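You operate a simulated robot arm through the tools that you are given. There is no shell and no other tool.

The job below is to be done with a simulated robot arm. You get a single attempt, and the scene is never put back.

TASK
Sand the crate slat in the vice, free it and glue it on the crate rail.
Fine: glue goes on the rail; put block and brush back; the vice gauge ends at 0. Set down upright: sanding block, glue brush. A coat counts when it lies all over at full strength: go over it till it gets no stronger. What is to be rubbed or washed off counts as gone when no trace of it is left.
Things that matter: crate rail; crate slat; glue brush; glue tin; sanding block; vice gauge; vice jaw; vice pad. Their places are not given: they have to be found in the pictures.

It is judged by the outcome, as a careful person would: the job done as asked, and still so three seconds after it is handed in. It fails if anything else is knocked over, pushed out of place, dropped, spilled or broken.

THE ROBOT
A 7-joint arm with a two-finger parallel gripper, fixed in place. Base frame: the origin is on the floor under the middle of its stand, x ahead of it, y to its left, z up; the work surface is at about z = 850. Lengths are in mm, angles in rad, forces in N, time in s.
It reaches about 1479 mm from its shoulder. Its first joint turns from -2.897 to 2.897 rad. Payload 4.4 kg.
The TCP is the grasp point between the finger pads, 23 mm short of the fingertips. In the tool frame z runs along the fingers and y along their closing line. Largest opening 94 mm; finger width 38, thickness 10; the body of the gripper, 54 by 96 mm, starts 39 mm behind the TCP.
Orientation is that of the tool frame in the base frame, as a unit quaternion [x, y, z, w]. With the fingers straight down and closing along the base's y, the tool's x points along the base's -x, its y along +y and its z along -z.

THE INTERFACE
- The arm moves only by the tool play_rows. Its argument "rows" is a list of rows, each a list of 7 numbers: the opening, from 0 (shut) to 1 (fully open), then the shift along the tool's x, y, z in units of 25 mm (1.0 is 25 mm), then the turn, a rotation vector about the tool's x, y, z in units of 8 degrees (1.0 is 8 degrees). In form: [[fingers, x, y, z, ax, ay, az], ...]. A call has 1 to 20 rows; each row shifts and turns the commanded pose from where the row before left it, along the tool's axes as they then stand. A call with a number of a shift or a turn outside -1 to 1 is refused whole. A row lasts 0.2 s, in which the tool goes at most 50 mm and 0.15 rad; a call with a longer step from one row to the next is refused whole, and so is a gripper value outside its range. Where a pose cannot be reached the arm comes as near as it can. A force on the tool above 40 N (or 10 N above the force at the start of the call, whichever is more), or a blocked arm, ends the call early, and 0.2 s more pass. The fingers move at their own pace (about 72 mm/s each) and stop on an object; they squeeze with about 33 N. The grip force told is the motor's: it shows also when the fingers shut on nothing. Time passes only in rows, and 0.2 s behind the last, so rows that do not move let the fingers close. It gives the time, the measured TCP pose, the force on the tool (base axes), the opening and the grip force at its end, in the units of the frame above (readings bear some noise), with the torque about the TCP (base axes, N m) and any sound that the robot's microphone picked up.
- Cameras (640 x 400 px; columns grow to the right, rows downward): "scene" is fixed at [399.1, 499.3, 1654.9]; the picture's right is [-0.25, -0.97, 0.00], its down [-0.72, 0.18, -0.67] and it looks along [0.65, -0.17, -0.74] (base axes); focal length 353 px, centre (320, 200). "wrist" rides on the gripper at [86, 16, -74] in the tool frame; the picture's right is [-0.18, 0.98, 0.00], its down [-0.58, -0.11, -0.81] and it looks along [-0.79, -0.15, 0.59] (tool axes); focal length 243 px, centre (320, 200).
- grab_frame(camera): a new picture of that camera. No time passes.
- point_at(camera, pixels): there is no depth. For up to 12 entries [column, row, z] of the newest picture of that camera ("zoom" is the newest enlarged one), the place [x, y] in the base frame at which the ray of that pixel passes the height z, good to about 3 mm. No time passes.
- close_up(camera, box): a new picture of the part [left, top, right, bottom] of that camera's present view, enlarged. No time passes.
- sign_off(): hands the job in; it is judged then, once.

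Unless the task says otherwise, let go and move clear before handing in.

The tools are called after "Call:" as name(argument=value, ...) on one line, values as JSON. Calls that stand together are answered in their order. play_rows: Moves the arm, as the interface text tells. Its arguments: {"type":"object","properties":{"rows":{"type":"array","items":{"type":"array","items":{"type":"number"}}}},"required":["rows"]} The other tools are called the same way: grab_frame (camera) takes a picture; point_at (camera, pixels) gives the place at which the rays of pixels pass given heights; close_up (camera, box) takes an enlarged picture of a part of a camera's view; sign_off () hands the job in.

At the start:

```text
time_s: 0.0
position: [844.0, 58.0, 1208.5]
orientation: [0.0, 1.0, 0.0, 0.001]
force: [-0.2, 0.0, -0.8]
moment: [0.0, -0.03, -0.03]
grip_width: 93.7
grasp_force: 0.0
```

scene: 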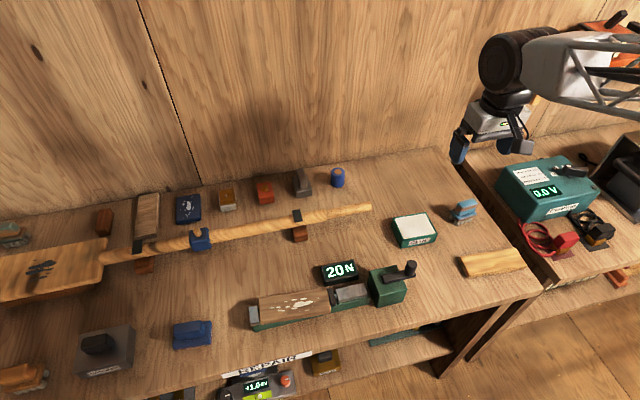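
wrist: 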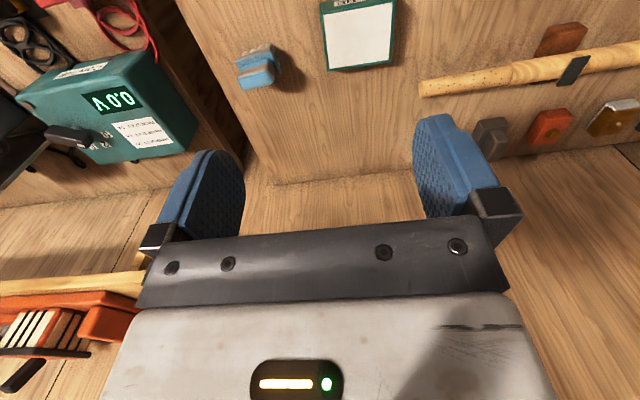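

The scene shows a vice around (330,300) with a gauge reading 20 N at (340,271) and a slat in it; I'll zoom in on several parts to identify the objects.

Call:
close_up(camera="scene", box=[230, 240, 440, 370])

Call:
close_up(camera="scene", box=[380, 180, 560, 300])

Call:
close_up(camera="scene", box=[60, 160, 260, 280])

Call:
close_up(camera="scene", box=[200, 150, 400, 270])

Call:
close_up(camera="scene", box=[0, 280, 240, 400])

Call:
close_up(camera="scene", box=[480, 120, 640, 300])

```text
3.05 times, centred on (335, 305) of scene
```

zoom: 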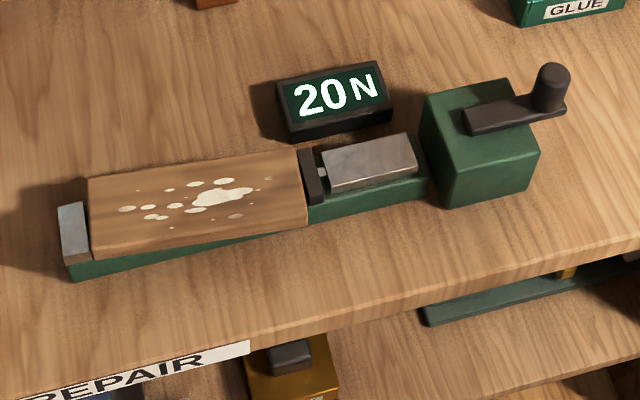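

```text
3.33 times, centred on (470, 240) of scene
```

zoom: 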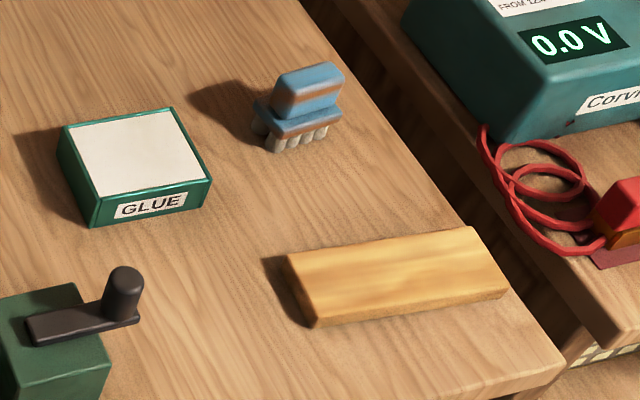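

```text
3.20 times, centred on (160, 220) of scene
```

zoom: 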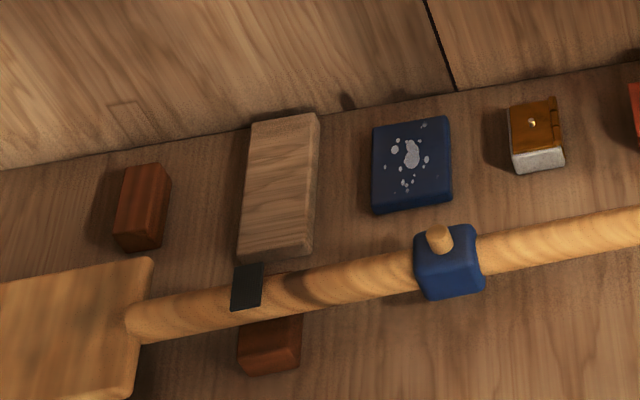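

```text
3.20 times, centred on (300, 210) of scene
```

zoom: 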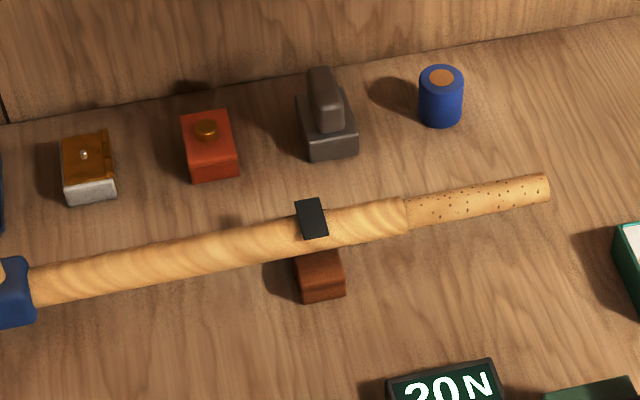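

```text
2.67 times, centred on (120, 340) of scene
```

zoom: 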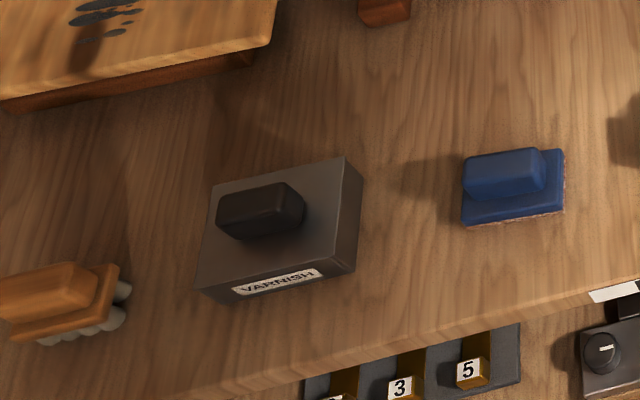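

```text
2.22 times, centred on (560, 210) of scene
```

zoom: 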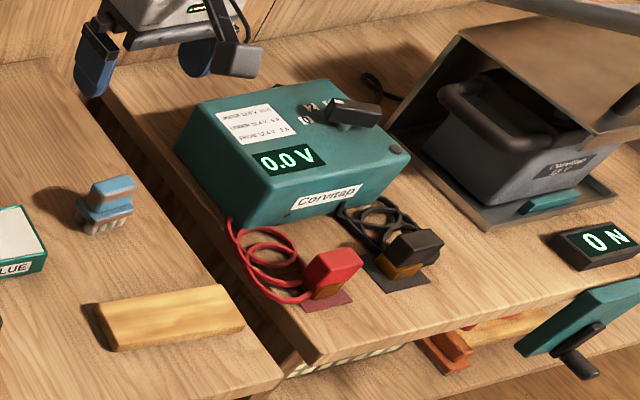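

Pictures show: slat with white spots in the vice (290,303), gauge 20 N, glue tin (413,230), glue brush (464,210), light rail (492,263), blue sanding block (192,333). I'll measure their places.

Call:
grab_frame(camera="scene")

Call:
point_at(camera="scene", pixels=[[250, 325, 860], [259, 298, 890], [328, 289, 890], [332, 313, 890], [259, 323, 890], [370, 284, 890], [400, 306, 850], [405, 267, 920], [466, 274, 870], [460, 255, 870], [520, 249, 870], [527, 268, 850]])

Call:
point_at(camera="scene", pixels=[[392, 216, 880], [429, 213, 880], [437, 235, 880], [400, 248, 850], [438, 242, 850], [464, 222, 850], [478, 216, 850], [172, 348, 850], [214, 343, 850], [211, 322, 860], [173, 327, 860], [190, 330, 885]])

```text
taken
```

scene: 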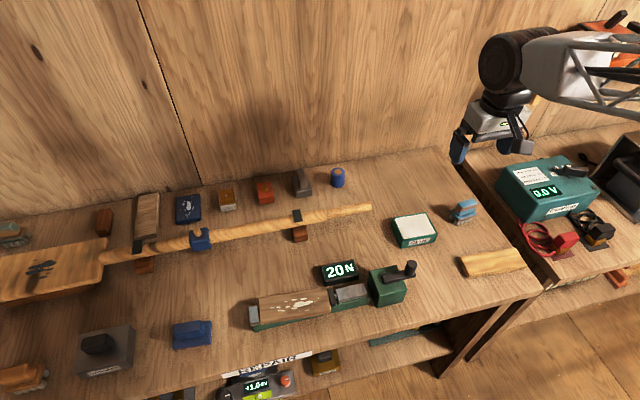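

```text
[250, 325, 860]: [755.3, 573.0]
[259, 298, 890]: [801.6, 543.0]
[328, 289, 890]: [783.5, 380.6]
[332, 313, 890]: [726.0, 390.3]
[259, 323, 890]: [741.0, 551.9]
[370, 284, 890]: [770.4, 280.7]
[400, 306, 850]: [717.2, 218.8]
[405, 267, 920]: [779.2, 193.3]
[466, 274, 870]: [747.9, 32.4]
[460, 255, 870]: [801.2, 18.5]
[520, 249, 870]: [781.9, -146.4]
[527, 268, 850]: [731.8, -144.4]
```

```text
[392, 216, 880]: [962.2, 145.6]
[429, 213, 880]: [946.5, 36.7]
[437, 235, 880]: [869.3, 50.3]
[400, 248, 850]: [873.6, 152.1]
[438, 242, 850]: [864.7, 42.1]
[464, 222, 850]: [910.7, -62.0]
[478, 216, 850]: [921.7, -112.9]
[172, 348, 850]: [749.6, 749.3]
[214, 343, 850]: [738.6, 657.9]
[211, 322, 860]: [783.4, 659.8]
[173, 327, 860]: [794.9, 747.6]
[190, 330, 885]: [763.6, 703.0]
```

The gripper is at (844,58,1208), clear of everything; I'll fly high to the vice side for a wrist view of the vice.

Call:
play_rows(rows=[[1, 1, 1, 0, 0, 0, 0], [1, 1, 1, 0, 0, 0, 0], [1, 1, 1, 0, 0, 0, 0], [1, 1, 1, 0, 0, 0, 0], [1, 1, 1, 0, 0, 0, 0], [1, 1, 1, 0, 0, 0, 0], [1, 1, 1, 0, 0, 0, 0], [1, 1, 1, 0, 0, 0, 0], [1, 1, 1, 0, 0, 0, 0], [1, 1, 1, 0, 0, 0, 0], [1, 1, 1, 0, 0, 0, 0], [1, 1, 1, 0, 0, 0, 0], [1, 1, 1, 0, 0, 0, 0], [1, 1, 1, 0, 0, 0, 0], [1, 1, 1, 0, 0, 0, 0], [1, 1, 1, 0, 0, 0, 0]])

Call:
grab_frame(camera="wrist")

Call:
grab_frame(camera="scene")

```text
time_s: 3.4
position: [442.7, 459.9, 1206.4]
orientation: [0.001, 1.0, 0.0, 0.0]
force: [-0.8, 0.9, 0.0]
moment: [0.0, -0.02, 0.01]
grip_width: 94.1
grasp_force: 0.0
```

```text
taken
```

wrist: 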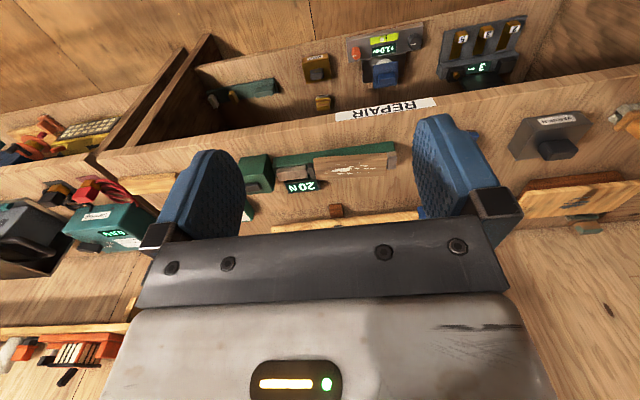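

```text
taken
```

scene: 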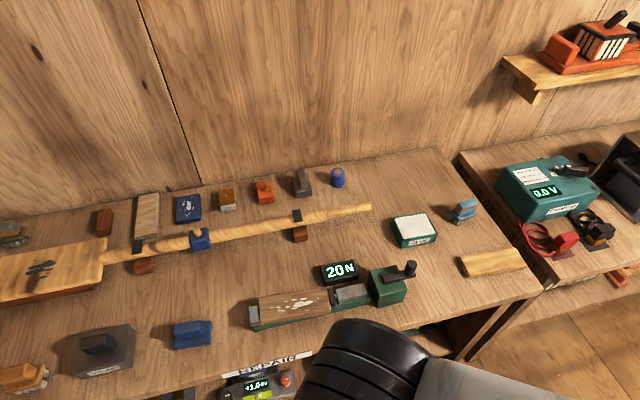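

The wrist picture shows the vice upside down around (300,170). I'll enlarge it.

Call:
close_up(camera="wrist", box=[230, 130, 420, 250])

Call:
close_up(camera="scene", box=[310, 250, 430, 325])

Call:
close_up(camera="scene", box=[150, 305, 240, 360])

Call:
close_up(camera="scene", box=[430, 185, 500, 230])

```text
3.33 times, centred on (325, 190) of wrist
```

zoom: 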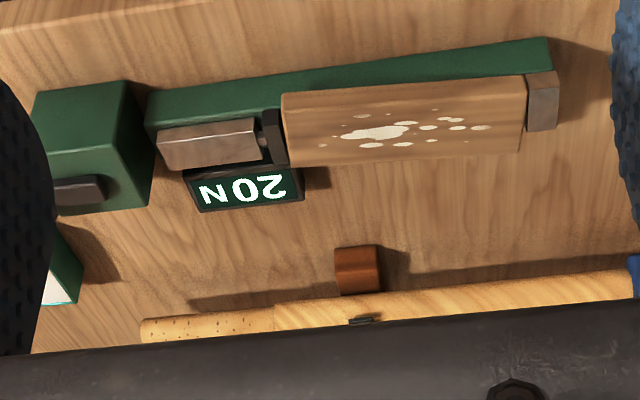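

```text
5.33 times, centred on (370, 288) of scene
```

zoom: 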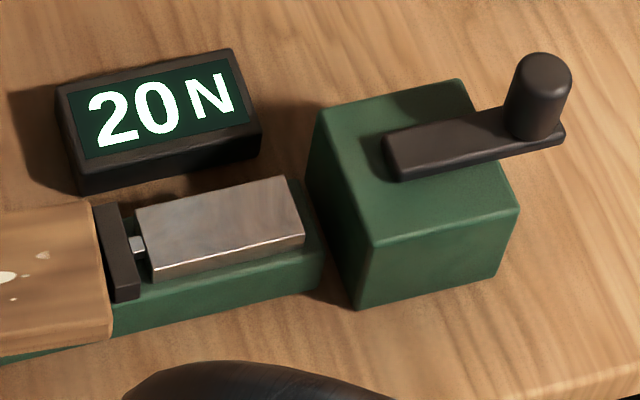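

```text
7.11 times, centred on (195, 332) of scene
```

zoom: 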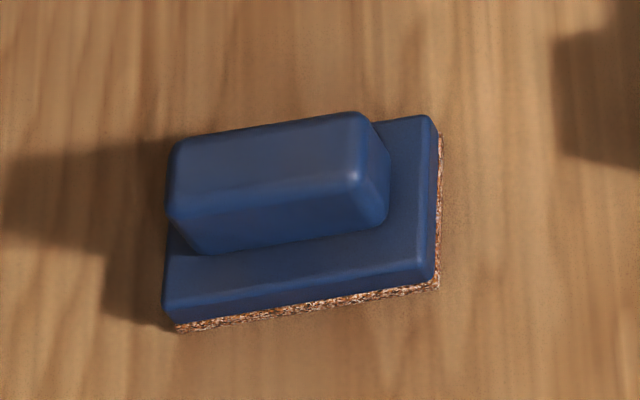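

```text
8.89 times, centred on (465, 208) of scene
```

zoom: 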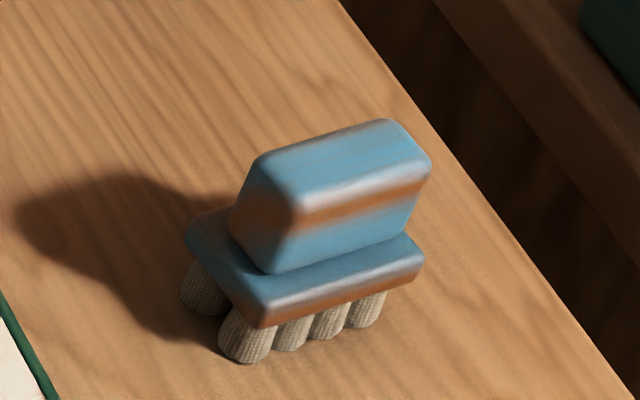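

The sanding block is at zoom 3 with a handle ridge running along y; the brush also has a ridge handle. I'll measure the sanding block corners at guessed heights.

Call:
close_up(camera="scene", box=[150, 305, 240, 360])

Call:
point_at(camera="zoom", pixels=[[175, 333, 850], [439, 290, 850], [430, 115, 866], [440, 135, 853], [165, 310, 866], [435, 275, 866], [170, 150, 895], [362, 112, 895], [382, 170, 890], [175, 215, 890], [387, 220, 868], [195, 255, 868]])

Call:
close_up(camera="wrist", box=[410, 60, 600, 180])

```text
7.11 times, centred on (195, 332) of scene
```

zoom: 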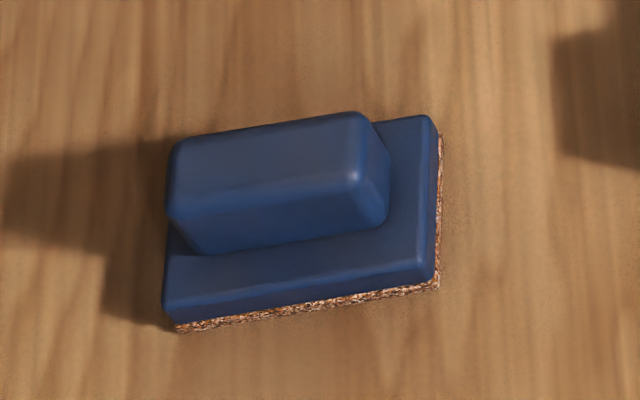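

```text
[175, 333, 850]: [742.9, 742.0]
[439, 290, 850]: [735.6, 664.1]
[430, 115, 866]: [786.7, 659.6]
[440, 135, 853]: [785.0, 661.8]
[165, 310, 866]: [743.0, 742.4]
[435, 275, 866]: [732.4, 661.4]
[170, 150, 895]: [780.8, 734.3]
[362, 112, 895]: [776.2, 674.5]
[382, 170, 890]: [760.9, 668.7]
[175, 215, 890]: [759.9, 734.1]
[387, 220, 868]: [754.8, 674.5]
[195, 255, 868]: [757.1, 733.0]
```

```text
3.33 times, centred on (505, 120) of wrist
```

zoom: 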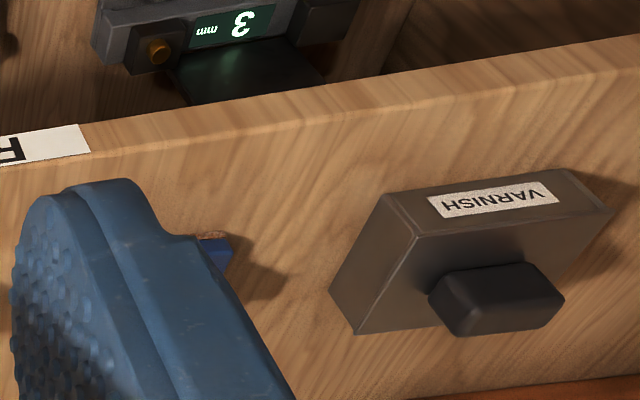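

The sanding block's footprint is about x 736–786, y 664–742, tilted ~5.4°. I'll yaw the gripper so it closes across the handles, then approach for a wrist view.

Call:
play_rows(rows=[[1, 0, 0, 0, 0, 0, -1], [1, 0, 0, 0, 0, 0, -1], [1, 0, 0, 0, 0, 0, -1], [1, 0, 0, 0, 0, 0, -1], [1, 0, 0, 0, 0, 0, -1], [1, 0, 0, 0, 0, 0, -1], [1, 0, 0, 0, 0, 0, -1], [1, 0, 0, 0, 0, 0, -1], [1, 0, 0, 0, 0, 0, -1], [1, 0, 0, 0, 0, 0, -1], [1, 0, 0, 0, 0, 0, -0.575]])

Call:
play_rows(rows=[[1, -0.16, -0.924, 0.604, 0, 0, 0], [1, -0.16, -0.924, 0.604, 0, 0, 0], [1, -0.16, -0.924, 0.604, 0, 0, 0], [1, -0.16, -0.924, 0.604, 0, 0, 0], [1, -0.16, -0.924, 0.604, 0, 0, 0], [1, -0.16, -0.924, 0.604, 0, 0, 0], [1, -0.16, -0.924, 0.604, 0, 0, 0], [1, -0.16, -0.924, 0.604, 0, 0, 0], [1, -0.16, -0.924, 0.604, 0, 0, 0], [1, -0.16, -0.924, 0.604, 0, 0, 0], [1, -0.16, -0.924, 0.604, 0, 0, 0]])

Call:
grab_frame(camera="wrist")

Call:
grab_frame(camera="scene")

```text
time_s: 5.8
position: [443.9, 458.9, 1208.6]
orientation: [-0.673, 0.74, 0.001, 0.0]
force: [0.6, 0.1, 0.3]
moment: [-0.01, 0.01, 0.0]
grip_width: 94.2
grasp_force: 0.0
```

```text
time_s: 8.2
position: [699.6, 479.2, 1042.8]
orientation: [-0.673, 0.739, -0.001, 0.001]
force: [-0.5, -0.2, 0.0]
moment: [-0.02, -0.02, 0.01]
grip_width: 93.8
grasp_force: 0.1
```

```text
taken
```

wrist: 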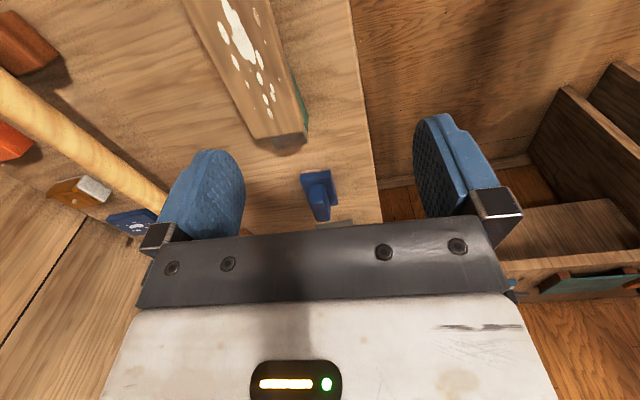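

```text
taken
```

scene: 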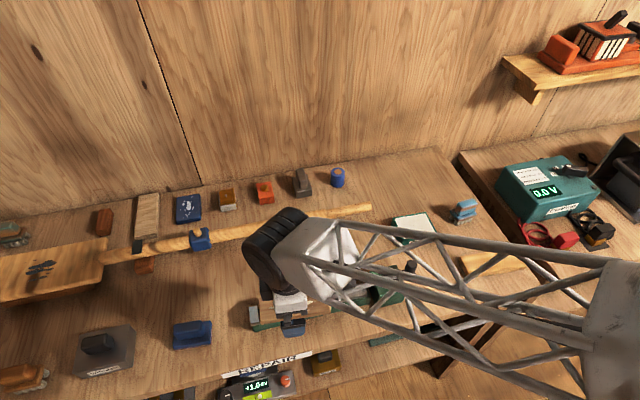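

The wrist picture shows the sanding block at (318,190) and the slat end at (275,130). I'll move nearer the block for a better measure.

Call:
play_rows(rows=[[1, -0.9, -0.36, 0.2, 0, 0, 0], [1, -0.9, -0.36, 0.2, 0, 0, 0], [1, -0.9, -0.36, 0.2, 0, 0, 0], [1, -0.9, -0.36, 0.2, 0, 0, 0], [1, -0.9, -0.36, 0.2, 0, 0, 0]])

Call:
grab_frame(camera="wrist")

Call:
close_up(camera="wrist", box=[240, 100, 420, 215])

```text
time_s: 9.4
position: [756.1, 585.6, 1018.5]
orientation: [-0.673, 0.74, 0.0, 0.0]
force: [0.1, -0.2, 1.0]
moment: [0.04, 0.0, 0.0]
grip_width: 94.0
grasp_force: 0.1
```

```text
taken
```

wrist: 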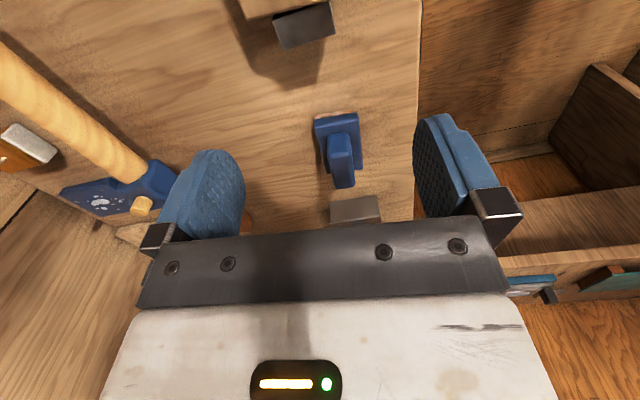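

```text
3.48 times, centred on (330, 158) of wrist
```

zoom: 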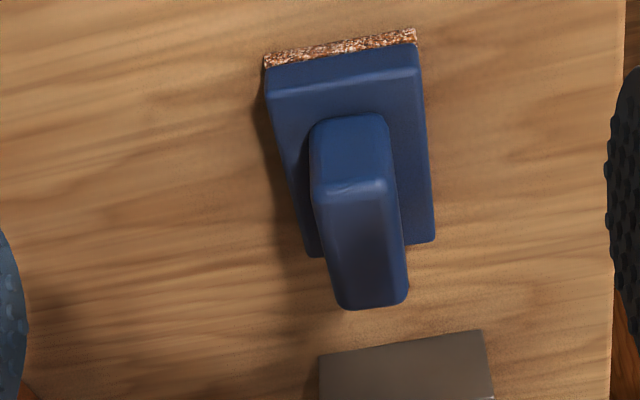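

I'll triangulate the block: bottom corners at z=850 and handle corners at several heights.

Call:
point_at(camera="zoom", pixels=[[264, 64, 850], [416, 30, 850], [315, 190, 885], [386, 182, 885], [315, 190, 895], [386, 182, 895], [315, 190, 905], [386, 182, 905], [343, 308, 895], [408, 298, 895], [270, 98, 866], [420, 75, 866]])

```text
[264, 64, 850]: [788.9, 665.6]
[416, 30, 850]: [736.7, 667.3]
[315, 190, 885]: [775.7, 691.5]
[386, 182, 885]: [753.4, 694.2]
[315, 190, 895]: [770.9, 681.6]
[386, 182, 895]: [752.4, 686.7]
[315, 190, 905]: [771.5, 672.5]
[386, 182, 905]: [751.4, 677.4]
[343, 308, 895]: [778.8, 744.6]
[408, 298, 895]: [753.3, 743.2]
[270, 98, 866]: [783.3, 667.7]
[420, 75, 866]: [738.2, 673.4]
```

Triangulation gives the handle centre near (763,704), top about z=904, width ~20 mm. I'll move above it and look again.

Call:
play_rows(rows=[[1, -0.948, 0.038, 0, 0, 0, 0], [1, -0.948, 0.038, 0, 0, 0, 0], [1, -0.948, 0.038, 0, 0, 0, 0], [1, -0.948, 0.038, 0, 0, 0, 0], [1, -0.948, 0.038, 0, 0, 0, 0], [1, 0, 0, 1, 0, 0, 0], [1, 0, 0, 1, 0, 0, 0]])

Call:
grab_frame(camera="wrist")

Call:
grab_frame(camera="scene")

```text
time_s: 11.0
position: [762.2, 706.1, 967.2]
orientation: [-0.673, 0.74, 0.0, 0.0]
force: [0.9, 0.4, 0.2]
moment: [-0.02, 0.03, 0.0]
grip_width: 93.9
grasp_force: 0.0
```

```text
taken
```

wrist: 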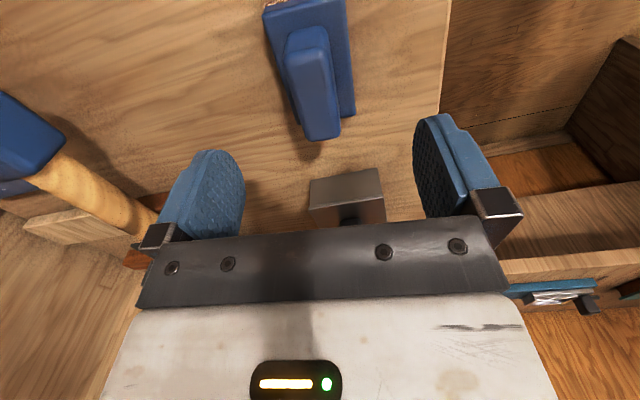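

```text
taken
```

scene: 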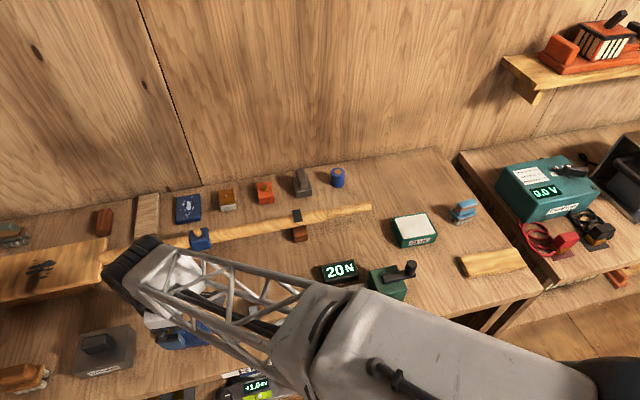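

The block is in the wrist picture at (310,75). I'll enlarge and measure the handle top at z=904.

Call:
close_up(camera="wrist", box=[230, 0, 390, 150])

Call:
point_at(camera="wrist", pixels=[[287, 62, 904], [327, 50, 904], [306, 139, 904], [340, 134, 904], [287, 62, 895], [306, 139, 895], [263, 10, 868], [345, 0, 868], [355, 112, 868]])

```text
2.67 times, centred on (310, 75) of wrist
```

zoom: 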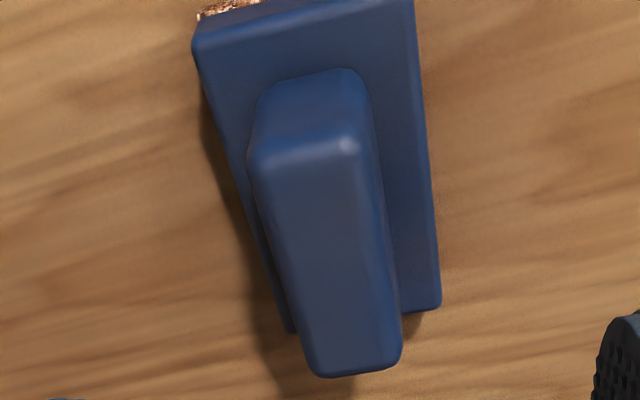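

```text
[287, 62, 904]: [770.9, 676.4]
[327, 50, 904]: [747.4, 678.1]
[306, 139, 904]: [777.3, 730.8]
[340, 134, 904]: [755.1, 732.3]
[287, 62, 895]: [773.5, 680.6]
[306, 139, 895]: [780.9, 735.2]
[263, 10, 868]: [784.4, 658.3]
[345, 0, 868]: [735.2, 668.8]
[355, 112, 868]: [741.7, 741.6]
```

The handle centre measures (762.7,704.4), right under the TCP. I'll descend to z≈896 and grip.

Call:
play_rows(rows=[[1, 0, 0, 0.9, 0, 0, 0], [1, 0, 0, 0.9, 0, 0, 0], [1, 0, 0, 0.7, 0, 0, 0], [1, 0, 0, 0.34, 0, 0, 0], [1, 0, 0, 0, 0, 0, 0]])

Call:
grab_frame(camera="wrist")

```text
time_s: 12.2
position: [763.3, 705.9, 896.0]
orientation: [-0.673, 0.74, 0.0, 0.0]
force: [-0.9, -0.5, 0.3]
moment: [-0.02, 0.03, 0.01]
grip_width: 94.0
grasp_force: 0.1
```

```text
taken
```

wrist: 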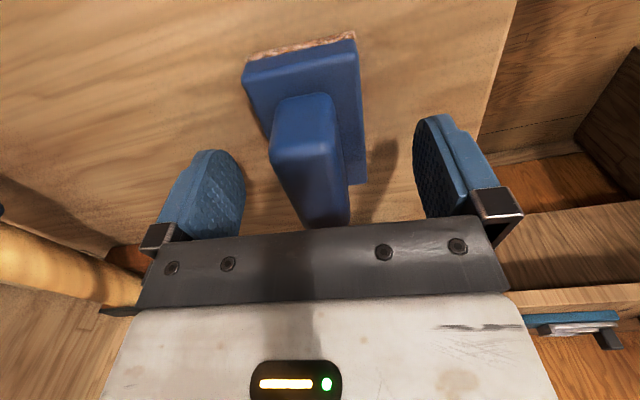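

No contact and the handle lies between the fingers. Closing now.

Call:
play_rows(rows=[[0.5, 0, 0, 0, 0, 0, 0], [0.3, 0, 0, 0, 0, 0, 0], [0.1, 0, 0, 0, 0, 0, 0], [0, 0, 0, 0, 0, 0, 0], [0, 0, 0, 0, 0, 0, 0], [0, 0, 0, 0, 0, 0, 0]])

Call:
grab_frame(camera="wrist")

```text
time_s: 13.6
position: [762.9, 705.4, 896.5]
orientation: [-0.672, 0.74, -0.001, 0.0]
force: [0.1, -0.6, 1.7]
moment: [0.01, -0.01, -0.07]
grip_width: 25.7
grasp_force: 33.1
```

```text
taken
```

wrist: 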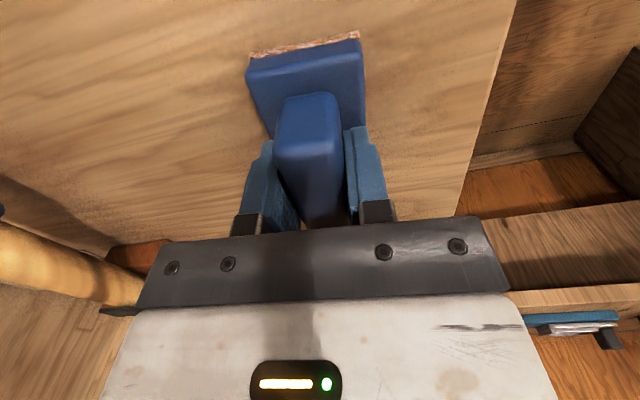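

Gripped (width 25.7 mm). I'll lift straight up and carry it toward the vice, offset in x so I can view the slat beside the block.

Call:
play_rows(rows=[[0, 0, 0, -0.5, 0, 0, 0], [0, 0, 0, -1, 0, 0, 0], [0, 0, 0, -1, 0, 0, 0], [0, 0, 0, -1, 0, 0, 0], [0, 0, 0, -1, 0, 0, 0], [0, 0, 0, -1, 0, 0, 0], [0, 0.955, 0.135, -0.02, 0, 0, 0], [0, 0.955, 0.135, -0.02, 0, 0, 0], [0, 0.955, 0.135, 0, 0, 0, 0], [0, 0.955, 0.135, 0, 0, 0, 0], [0, 0.955, 0.135, 0, 0, 0, 0], [0, 0.955, 0.135, 0, 0, 0, 0], [0, 0.955, 0.135, 0, 0, 0, 0], [0, 0.955, 0.135, 0, 0, 0, 0], [0, 0.955, 0.135, 0, 0, 0, 0], [0, 0.955, 0.135, 0, 0, 0, 0], [0, 0.955, 0.135, 0, 0, 0, 0], [0, 0.955, 0.135, 0, 0, 0, 0], [0, 0.955, 0.135, 0, 0, 0, 0]])

Call:
grab_frame(camera="wrist")

Call:
grab_frame(camera="scene")

```text
time_s: 17.6
position: [689.3, 398.8, 1033.0]
orientation: [-0.673, 0.74, 0.0, 0.0]
force: [0.8, 1.1, -1.8]
moment: [-0.03, 0.05, 0.02]
grip_width: 25.5
grasp_force: 32.5
```

```text
taken
```

wrist: 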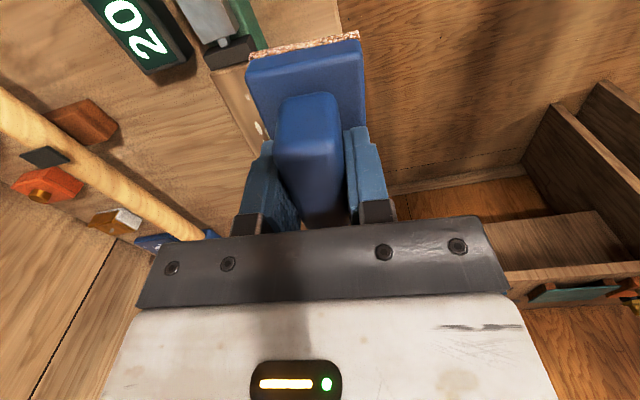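

```text
taken
```

scene: 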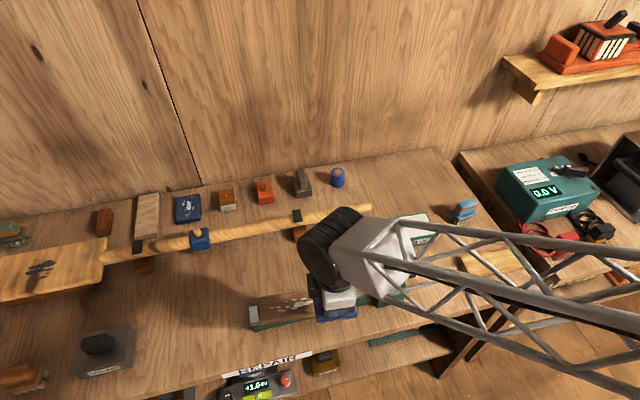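

The slat's near back corner is at wrist (213,70), the same corner seen earlier at scene (328,289). I'll triangulate the height.

Call:
close_up(camera="wrist", box=[160, 0, 280, 150])

Call:
close_up(camera="scene", box=[240, 280, 320, 340])

Call:
point_at(camera="wrist", pixels=[[213, 70, 875], [213, 70, 885], [213, 70, 895], [213, 70, 905], [240, 61, 885], [240, 61, 895]])

Call:
point_at(camera="scene", pixels=[[328, 289, 875], [328, 289, 885], [328, 289, 895], [328, 289, 905]])

```text
2.67 times, centred on (220, 75) of wrist
```

zoom: 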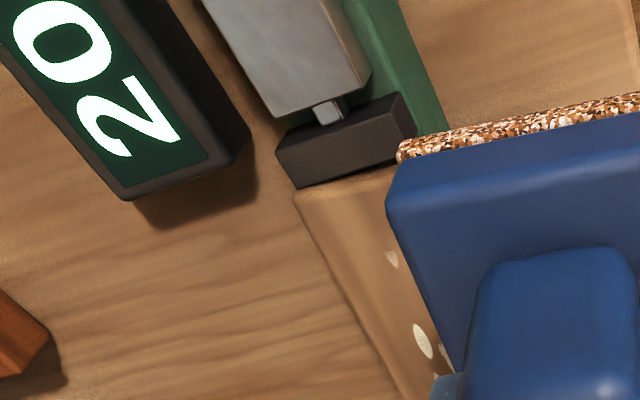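

```text
6.67 times, centred on (280, 310) of scene
```

zoom: 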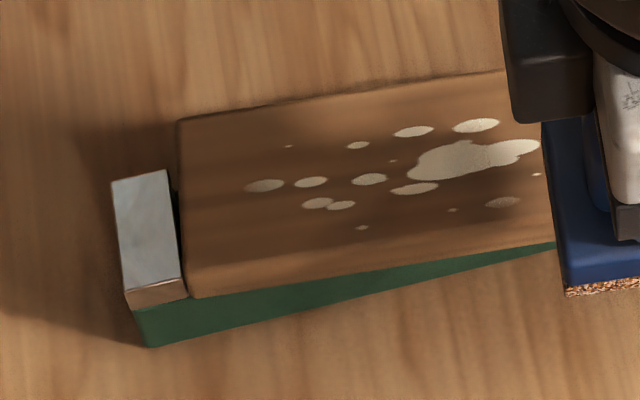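

```text
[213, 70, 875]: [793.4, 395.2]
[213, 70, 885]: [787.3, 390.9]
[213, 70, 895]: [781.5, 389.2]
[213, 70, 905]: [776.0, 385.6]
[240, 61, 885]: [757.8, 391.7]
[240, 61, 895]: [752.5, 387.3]
```

```text
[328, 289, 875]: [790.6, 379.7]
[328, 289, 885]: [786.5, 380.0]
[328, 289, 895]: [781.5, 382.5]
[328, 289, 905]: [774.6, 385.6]
```

The slat top lies around z≈900. I'll shift 60 mm toward the robot so the slat isn't hidden by the block, for a better measure.

Call:
play_rows(rows=[[0, 0.08, 0.8, 0, 0, 0, 0], [0, 0.08, 0.8, 0, 0, 0, 0], [0, 0.08, 0.8, 0, 0, 0, 0]])

Call:
grab_frame(camera="wrist")

Call:
close_up(camera="wrist", box=[80, 20, 280, 150])

Call:
point_at(camera="scene", pixels=[[259, 298, 900], [328, 289, 900]])

```text
time_s: 18.4
position: [630.0, 399.5, 1035.1]
orientation: [-0.673, 0.74, 0.0, 0.0]
force: [0.0, 0.2, -0.7]
moment: [0.01, -0.02, 0.01]
grip_width: 25.8
grasp_force: 32.4
```

```text
taken
```

wrist: 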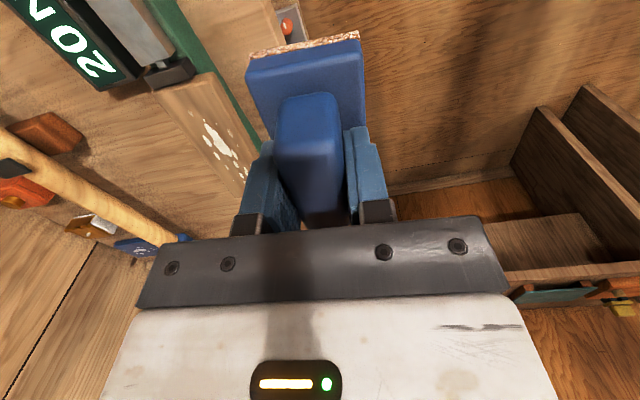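

```text
3.08 times, centred on (180, 85) of wrist
```

zoom: 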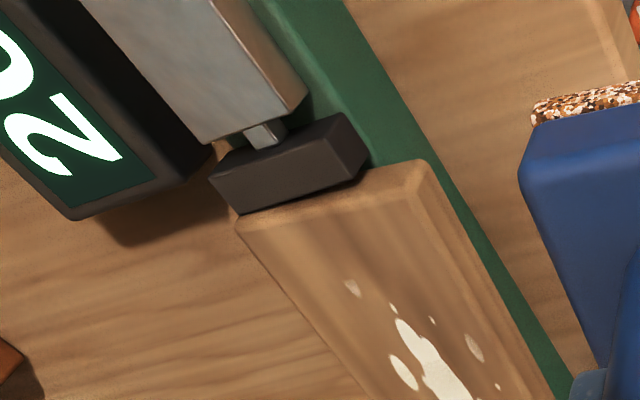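

```text
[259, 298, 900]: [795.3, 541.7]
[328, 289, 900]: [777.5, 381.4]
```

Now the slat near end is clear: corners at zoom (240,222) and (410,190). I'll measure them at a few heights.

Call:
point_at(camera="zoom", pixels=[[240, 222, 895], [410, 192, 895], [240, 222, 900], [410, 192, 900], [240, 222, 905], [410, 192, 905], [430, 160, 875], [350, 278, 900], [555, 400, 900], [368, 400, 900]])

```text
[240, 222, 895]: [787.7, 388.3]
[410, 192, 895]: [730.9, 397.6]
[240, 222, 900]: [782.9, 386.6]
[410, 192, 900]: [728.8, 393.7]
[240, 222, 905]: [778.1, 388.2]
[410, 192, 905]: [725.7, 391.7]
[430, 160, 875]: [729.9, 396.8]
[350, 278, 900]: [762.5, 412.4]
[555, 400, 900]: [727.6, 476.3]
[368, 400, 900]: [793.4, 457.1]
```

Slat top ≈54 mm wide and 158 mm long, centred near (761,466), tilt ~6°. I'll bring the block over the centre and down to just above it.

Call:
play_rows(rows=[[0, -0.629, -0.998, 0, 0, 0, 0], [0, -0.629, -0.998, 0, 0, 0, 0], [0, -0.629, -0.998, 0, 0, 0, 0], [0, -0.629, -0.998, 0, 0, 0, 0], [0, -0.629, -0.998, 0, 0, 0, 0], [0, 0, 0, 0.9, 0, 0, 0.1], [0, 0, 0, 0.9, 0, 0, 0], [0, 0, 0, 0.8, 0, 0, 0]])

Call:
grab_frame(camera="wrist")

Call:
close_up(camera="scene", box=[220, 240, 400, 360])

```text
time_s: 20.2
position: [758.5, 466.7, 969.1]
orientation: [-0.668, 0.744, -0.001, 0.001]
force: [0.0, 0.7, -0.7]
moment: [0.02, -0.04, -0.01]
grip_width: 25.6
grasp_force: 33.4
```

```text
taken
```

wrist: 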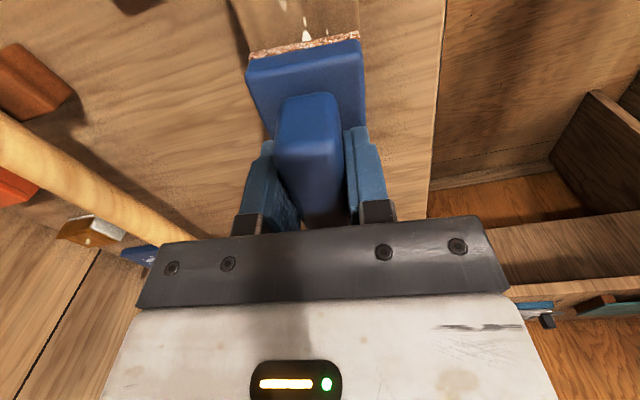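

```text
3.33 times, centred on (310, 300) of scene
```

zoom: 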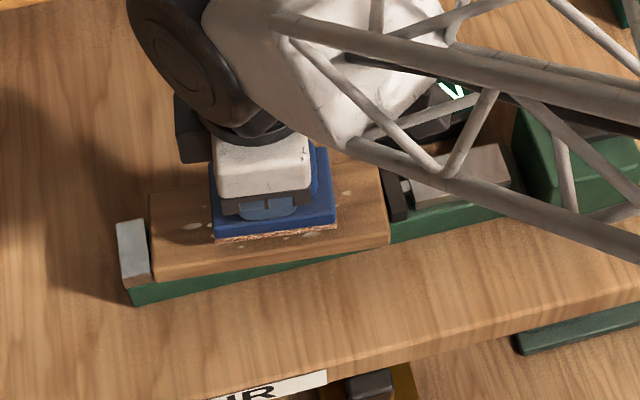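

The block hovers aligned over the slat. I'll descend in small steps until contact.

Call:
play_rows(rows=[[0, 0, -0.1, 0.16, 0, 0, 0], [0, 0, 0, 0.16, 0, 0, 0], [0, 0, 0, 0.16, 0, 0, 0], [0, 0, 0, 0.16, 0, 0, 0], [0, 0, 0, 0.04, 0, 0, 0]])

```text
time_s: 21.4
position: [763.4, 465.2, 952.4]
orientation: [-0.667, 0.745, 0.0, 0.001]
force: [-0.5, 0.3, -1.2]
moment: [0.0, 0.02, -0.01]
grip_width: 25.7
grasp_force: 33.1
```

Call:
play_rows(rows=[[0, 0, 0, 0.04, 0, 0, 0], [0, 0, 0, 0.04, 0, 0, 0], [0, 0, 0, 0.04, 0, 0, 0], [0, 0, 0, 0.04, 0, 0, 0]])

```text
time_s: 22.4
position: [763.4, 465.9, 948.9]
orientation: [-0.667, 0.745, 0.0, 0.002]
force: [5.2, 3.1, 22.9]
moment: [0.1, -0.39, 0.17]
grip_width: 26.0
grasp_force: 33.2
```

Contact at TCP z≈949.5 with 23 N. I'll ease off slightly and begin sanding strokes along the slat.

Call:
play_rows(rows=[[0, 0, 0, -0.02, 0, 0, 0], [0, 0.35, 0, 0, 0, 0, 0], [0, 0.35, 0, 0, 0, 0, 0], [0, 0.35, 0, 0, 0, 0, 0], [0, 0.35, 0, 0, 0, 0, 0], [0, -0.35, 0, 0, 0, 0, 0], [0, -0.35, 0, 0, 0, 0, 0], [0, -0.35, 0, 0, 0, 0, 0], [0, -0.35, 0, 0, 0, 0, 0], [0, -0.35, 0, 0, 0, 0, 0], [0, -0.35, 0, 0, 0, 0, 0], [0, -0.35, 0, 0, 0, 0, 0], [0, -0.35, 0, 0, 0, 0, 0]])

Call:
close_up(camera="scene", box=[220, 240, 400, 360])

Call:
grab_frame(camera="wrist")

```text
time_s: 25.2
position: [767.6, 500.5, 950.8]
orientation: [-0.667, 0.745, 0.0, -0.001]
force: [-1.8, -12.4, 31.0]
moment: [-1.2, 0.0, 0.03]
grip_width: 25.8
grasp_force: 32.9
```

```text
3.33 times, centred on (310, 300) of scene
```

zoom: 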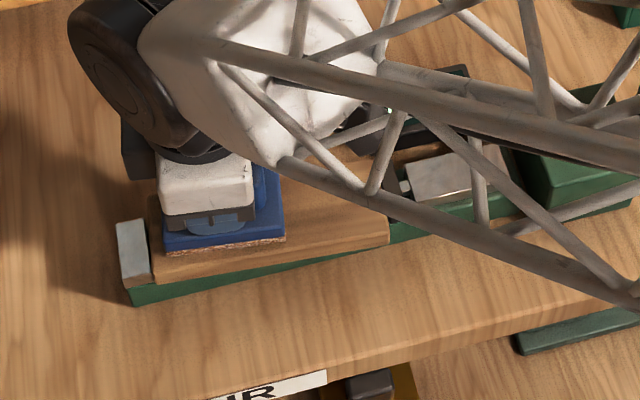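

```text
taken
```

wrist: 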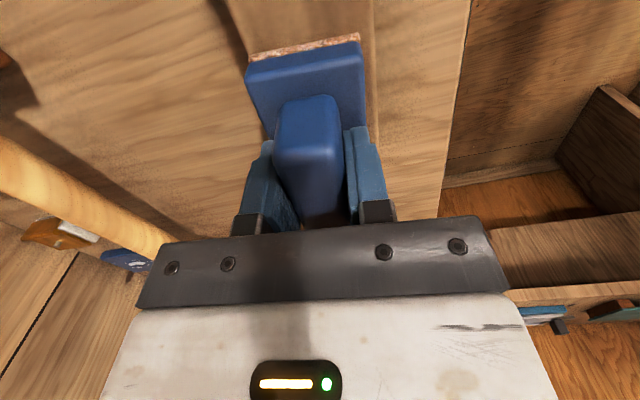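

The spots already look gone where visible, with force 31 N. I'll ease off a little and make further strokes, shifting slightly sideways to cover the whole face.

Call:
play_rows(rows=[[0, 0, 0, -0.04, 0, 0, 0], [0, 0.35, 0, 0, 0, 0, 0], [0, 0.35, 0, 0, 0, 0, 0], [0, 0.35, 0, 0, 0, 0, 0], [0, 0.35, 0, 0, 0, 0, 0], [0, 0.35, 0, 0, 0, 0, 0], [0, 0.35, 0, 0, 0, 0, 0], [0, 0.35, 0, 0, 0, 0, 0], [0, 0.35, 0, 0, 0, 0, 0], [0, 0, 0.24, 0, 0, 0, 0], [0, -0.35, 0, 0, 0, 0, 0], [0, -0.35, 0, 0, 0, 0, 0], [0, -0.35, 0, 0, 0, 0, 0], [0, -0.35, 0, 0, 0, 0, 0], [0, -0.35, 0, 0, 0, 0, 0], [0, -0.35, 0, 0, 0, 0, 0], [0, -0.35, 0, 0, 0, 0, 0], [0, -0.35, 0, 0, 0, 0, 0]])

Call:
close_up(camera="scene", box=[220, 240, 400, 360])

```text
time_s: 29.0
position: [762.8, 499.0, 950.7]
orientation: [-0.667, 0.745, 0.0, 0.0]
force: [-0.3, 0.1, -0.8]
moment: [0.02, -0.02, 0.02]
grip_width: 25.7
grasp_force: 32.7
```

```text
3.33 times, centred on (310, 300) of scene
```

zoom: 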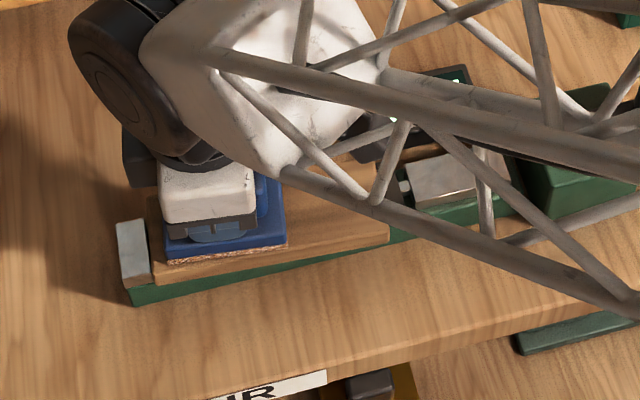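

Force is zero now, so the last strokes were off-contact. I'll lift away toward the robot to inspect the slat.

Call:
play_rows(rows=[[0, 0, 0, -1, 0, 0, 0], [0, 0, 0, -1, 0, 0, 0], [0, 0, 0, -1, 0, 0, 0], [0, 0.204, 1.0, -0.37, 0, 0, 0], [0, 0.204, 1.0, -0.37, 0, 0, 0], [0, 0.204, 1.0, -0.37, 0, 0, 0], [0, 0.204, 1.0, -0.37, 0, 0, 0], [0, 0.204, 1.0, -0.37, 0, 0, 0], [0, 0.204, 1.0, -0.37, 0, 0, 0], [0, 0.204, 1.0, -0.37, 0, 0, 0], [0, 0.204, 1.0, -0.37, 0, 0, 0]])

Call:
close_up(camera="scene", box=[230, 260, 350, 340])

Call:
grab_frame(camera="wrist")

```text
time_s: 31.4
position: [556.9, 482.3, 1098.1]
orientation: [-0.667, 0.745, 0.0, 0.001]
force: [0.1, 0.8, -1.4]
moment: [0.01, -0.01, 0.0]
grip_width: 25.7
grasp_force: 33.5
```

```text
5.00 times, centred on (290, 300) of scene
```

zoom: 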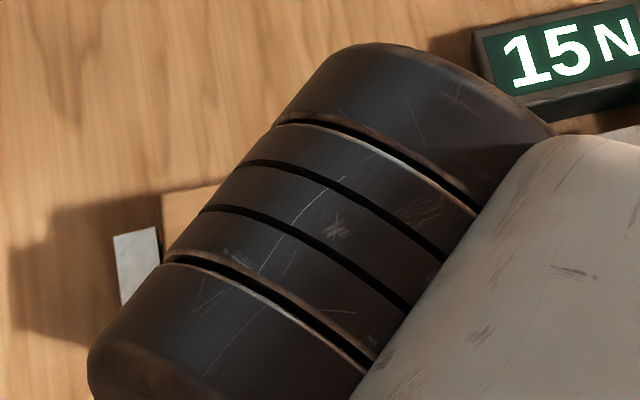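

```text
taken
```

wrist: 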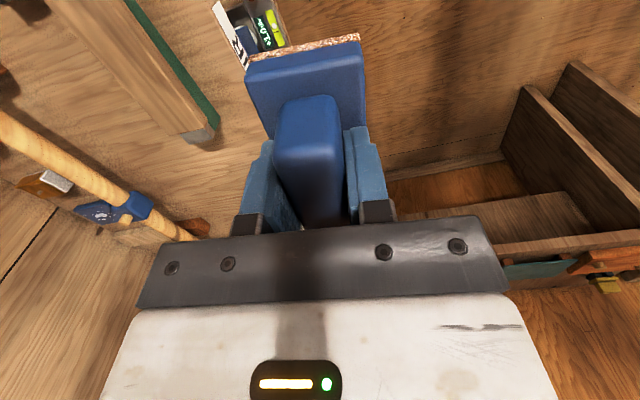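

The gauge now reads 15 N (it was 20), and the visible part of the slat in the wrist picture looks clean. I'll shift to view the whole slat.

Call:
play_rows(rows=[[0, 1, 0.1, -0.2, 0, 0, 0], [0, 1, 0.1, -0.2, 0, 0, 0], [0, 1, 0.1, -0.2, 0, 0, 0], [0, 1, 0.1, -0.2, 0, 0, 0]])

Call:
grab_frame(camera="wrist")

Call:
close_up(camera="wrist", box=[40, 0, 250, 140])

Call:
grab_frame(camera="scene")

```text
time_s: 32.4
position: [538.4, 383.9, 1119.4]
orientation: [-0.668, 0.744, 0.0, 0.0]
force: [0.2, -0.2, -1.2]
moment: [0.0, -0.01, -0.02]
grip_width: 25.9
grasp_force: 32.8
```

```text
taken
```

wrist: 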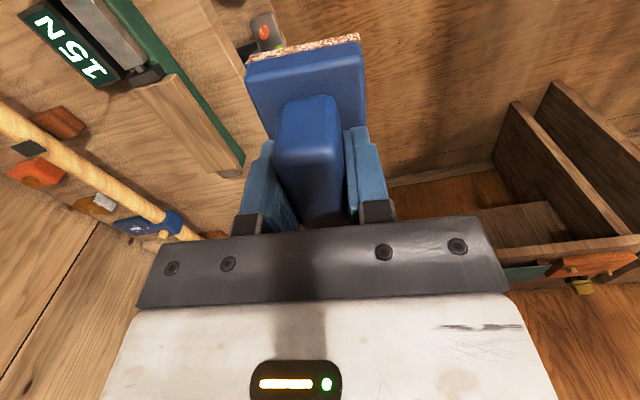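

```text
2.86 times, centred on (145, 70) of wrist
```

zoom: 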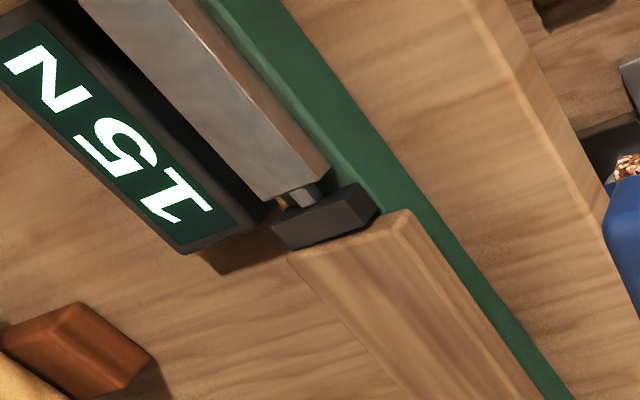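

```text
taken
```

scene: 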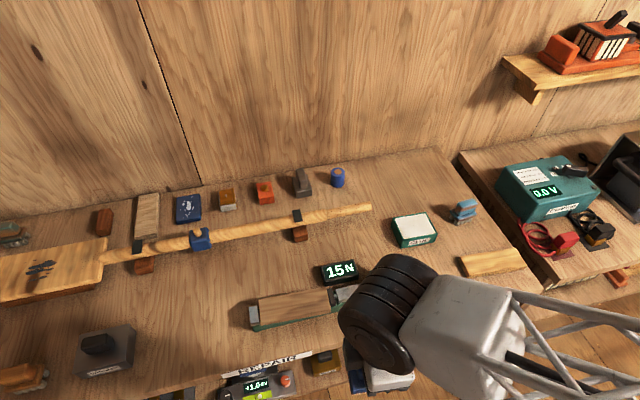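

The slat at scene (290,305) looks clean; I'll enlarge to check for faint traces.

Call:
close_up(camera="scene", box=[245, 280, 335, 335])

Call:
close_up(camera="wrist", box=[130, 60, 260, 180])

```text
7.11 times, centred on (290, 308) of scene
```

zoom: 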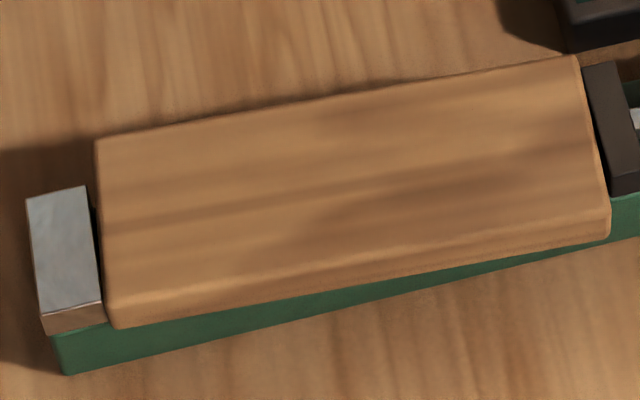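

```text
3.33 times, centred on (195, 120) of wrist
```

zoom: 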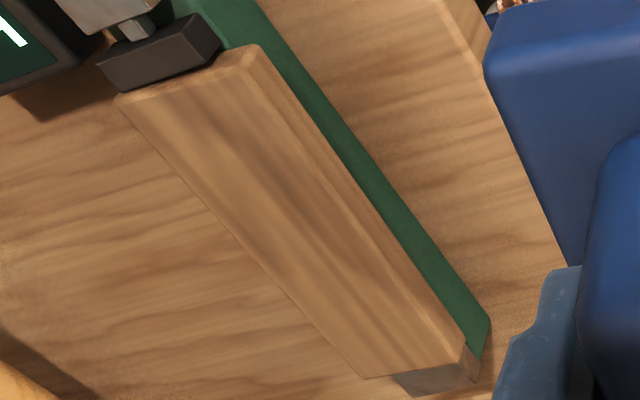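

The slat looks completely clean, and it stayed clamped (15 N). Now I'll return the sanding block to its original place at (763,705).

Call:
play_rows(rows=[[0, 0, 0, 0, 0, 0, -0.1], [0, -0.975, -0.552, 0.2, 0, 0, 0], [0, -0.975, -0.552, 0.2, 0, 0, 0], [0, -0.975, -0.552, 0.2, 0, 0, 0], [0, -0.975, -0.552, 0.2, 0, 0, 0], [0, -0.975, -0.552, 0.2, 0, 0, 0], [0, -0.975, -0.552, 0.2, 0, 0, 0], [0, -0.975, -0.552, 0.2, 0, 0, 0], [0, -0.975, -0.552, 0.2, 0, 0, 0], [0, -0.975, -0.552, 0.2, 0, 0, 0], [0, -0.975, -0.552, 0.2, 0, 0, 0], [0, -0.975, -0.552, 0.2, 0, 0, 0], [0, -0.975, -0.552, 0.2, 0, 0, 0], [0, -0.975, -0.552, 0.2, 0, 0, 0], [0, -0.975, -0.552, 0.2, 0, 0, 0]])

```text
time_s: 35.6
position: [762.0, 705.0, 1047.4]
orientation: [-0.672, 0.74, 0.0, 0.0]
force: [0.4, 0.0, -1.1]
moment: [-0.01, 0.03, 0.0]
grip_width: 25.8
grasp_force: 33.1
```

Over the block's home spot. Descending to about 6 mm above the table, then fine steps.

Call:
play_rows(rows=[[0, 0, 0, 1, 0, 0, 0], [0, 0, 0, 1, 0, 0, 0], [0, 0, 0, 1, 0, 0, 0], [0, 0, 0, 1, 0, 0, 0], [0, 0, 0, 1, 0, 0, 0], [0, 0, 0, 0.6, 0, 0, 0], [0, 0, 0, 0.16, 0, 0, 0], [0, 0, 0, 0.08, 0, 0, 0], [0, 0, 0, 0.04, 0, 0, 0], [0, 0, 0, 0.04, 0, 0, 0]])

```text
time_s: 37.8
position: [762.0, 706.3, 900.5]
orientation: [-0.673, 0.74, -0.001, 0.0]
force: [-0.1, 0.1, -1.3]
moment: [0.0, 0.0, 0.0]
grip_width: 25.5
grasp_force: 32.8
```

Call:
play_rows(rows=[[0, 0, 0, 0.06, 0, 0, 0], [0, 0, 0, 0.06, 0, 0, 0], [0, 0, 0, 0.03, 0, 0, 0]])

```text
time_s: 38.6
position: [761.5, 706.2, 894.8]
orientation: [-0.673, 0.74, 0.0, 0.0]
force: [-0.1, 0.4, -0.7]
moment: [-0.02, 0.0, 0.01]
grip_width: 25.8
grasp_force: 32.7
```

Call:
play_rows(rows=[[0, 0, 0, 0.03, 0, 0, 0], [0, 0, 0, 0.03, 0, 0, 0]])

Call:
grab_frame(camera="wrist")

```text
time_s: 39.2
position: [761.3, 705.2, 895.2]
orientation: [-0.673, 0.74, 0.0, 0.0]
force: [0.4, -0.3, -2.0]
moment: [0.03, -0.02, 0.01]
grip_width: 25.5
grasp_force: 33.6
```

```text
taken
```

wrist: 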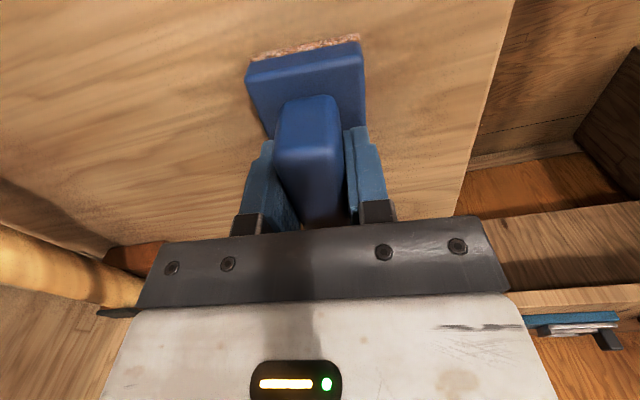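

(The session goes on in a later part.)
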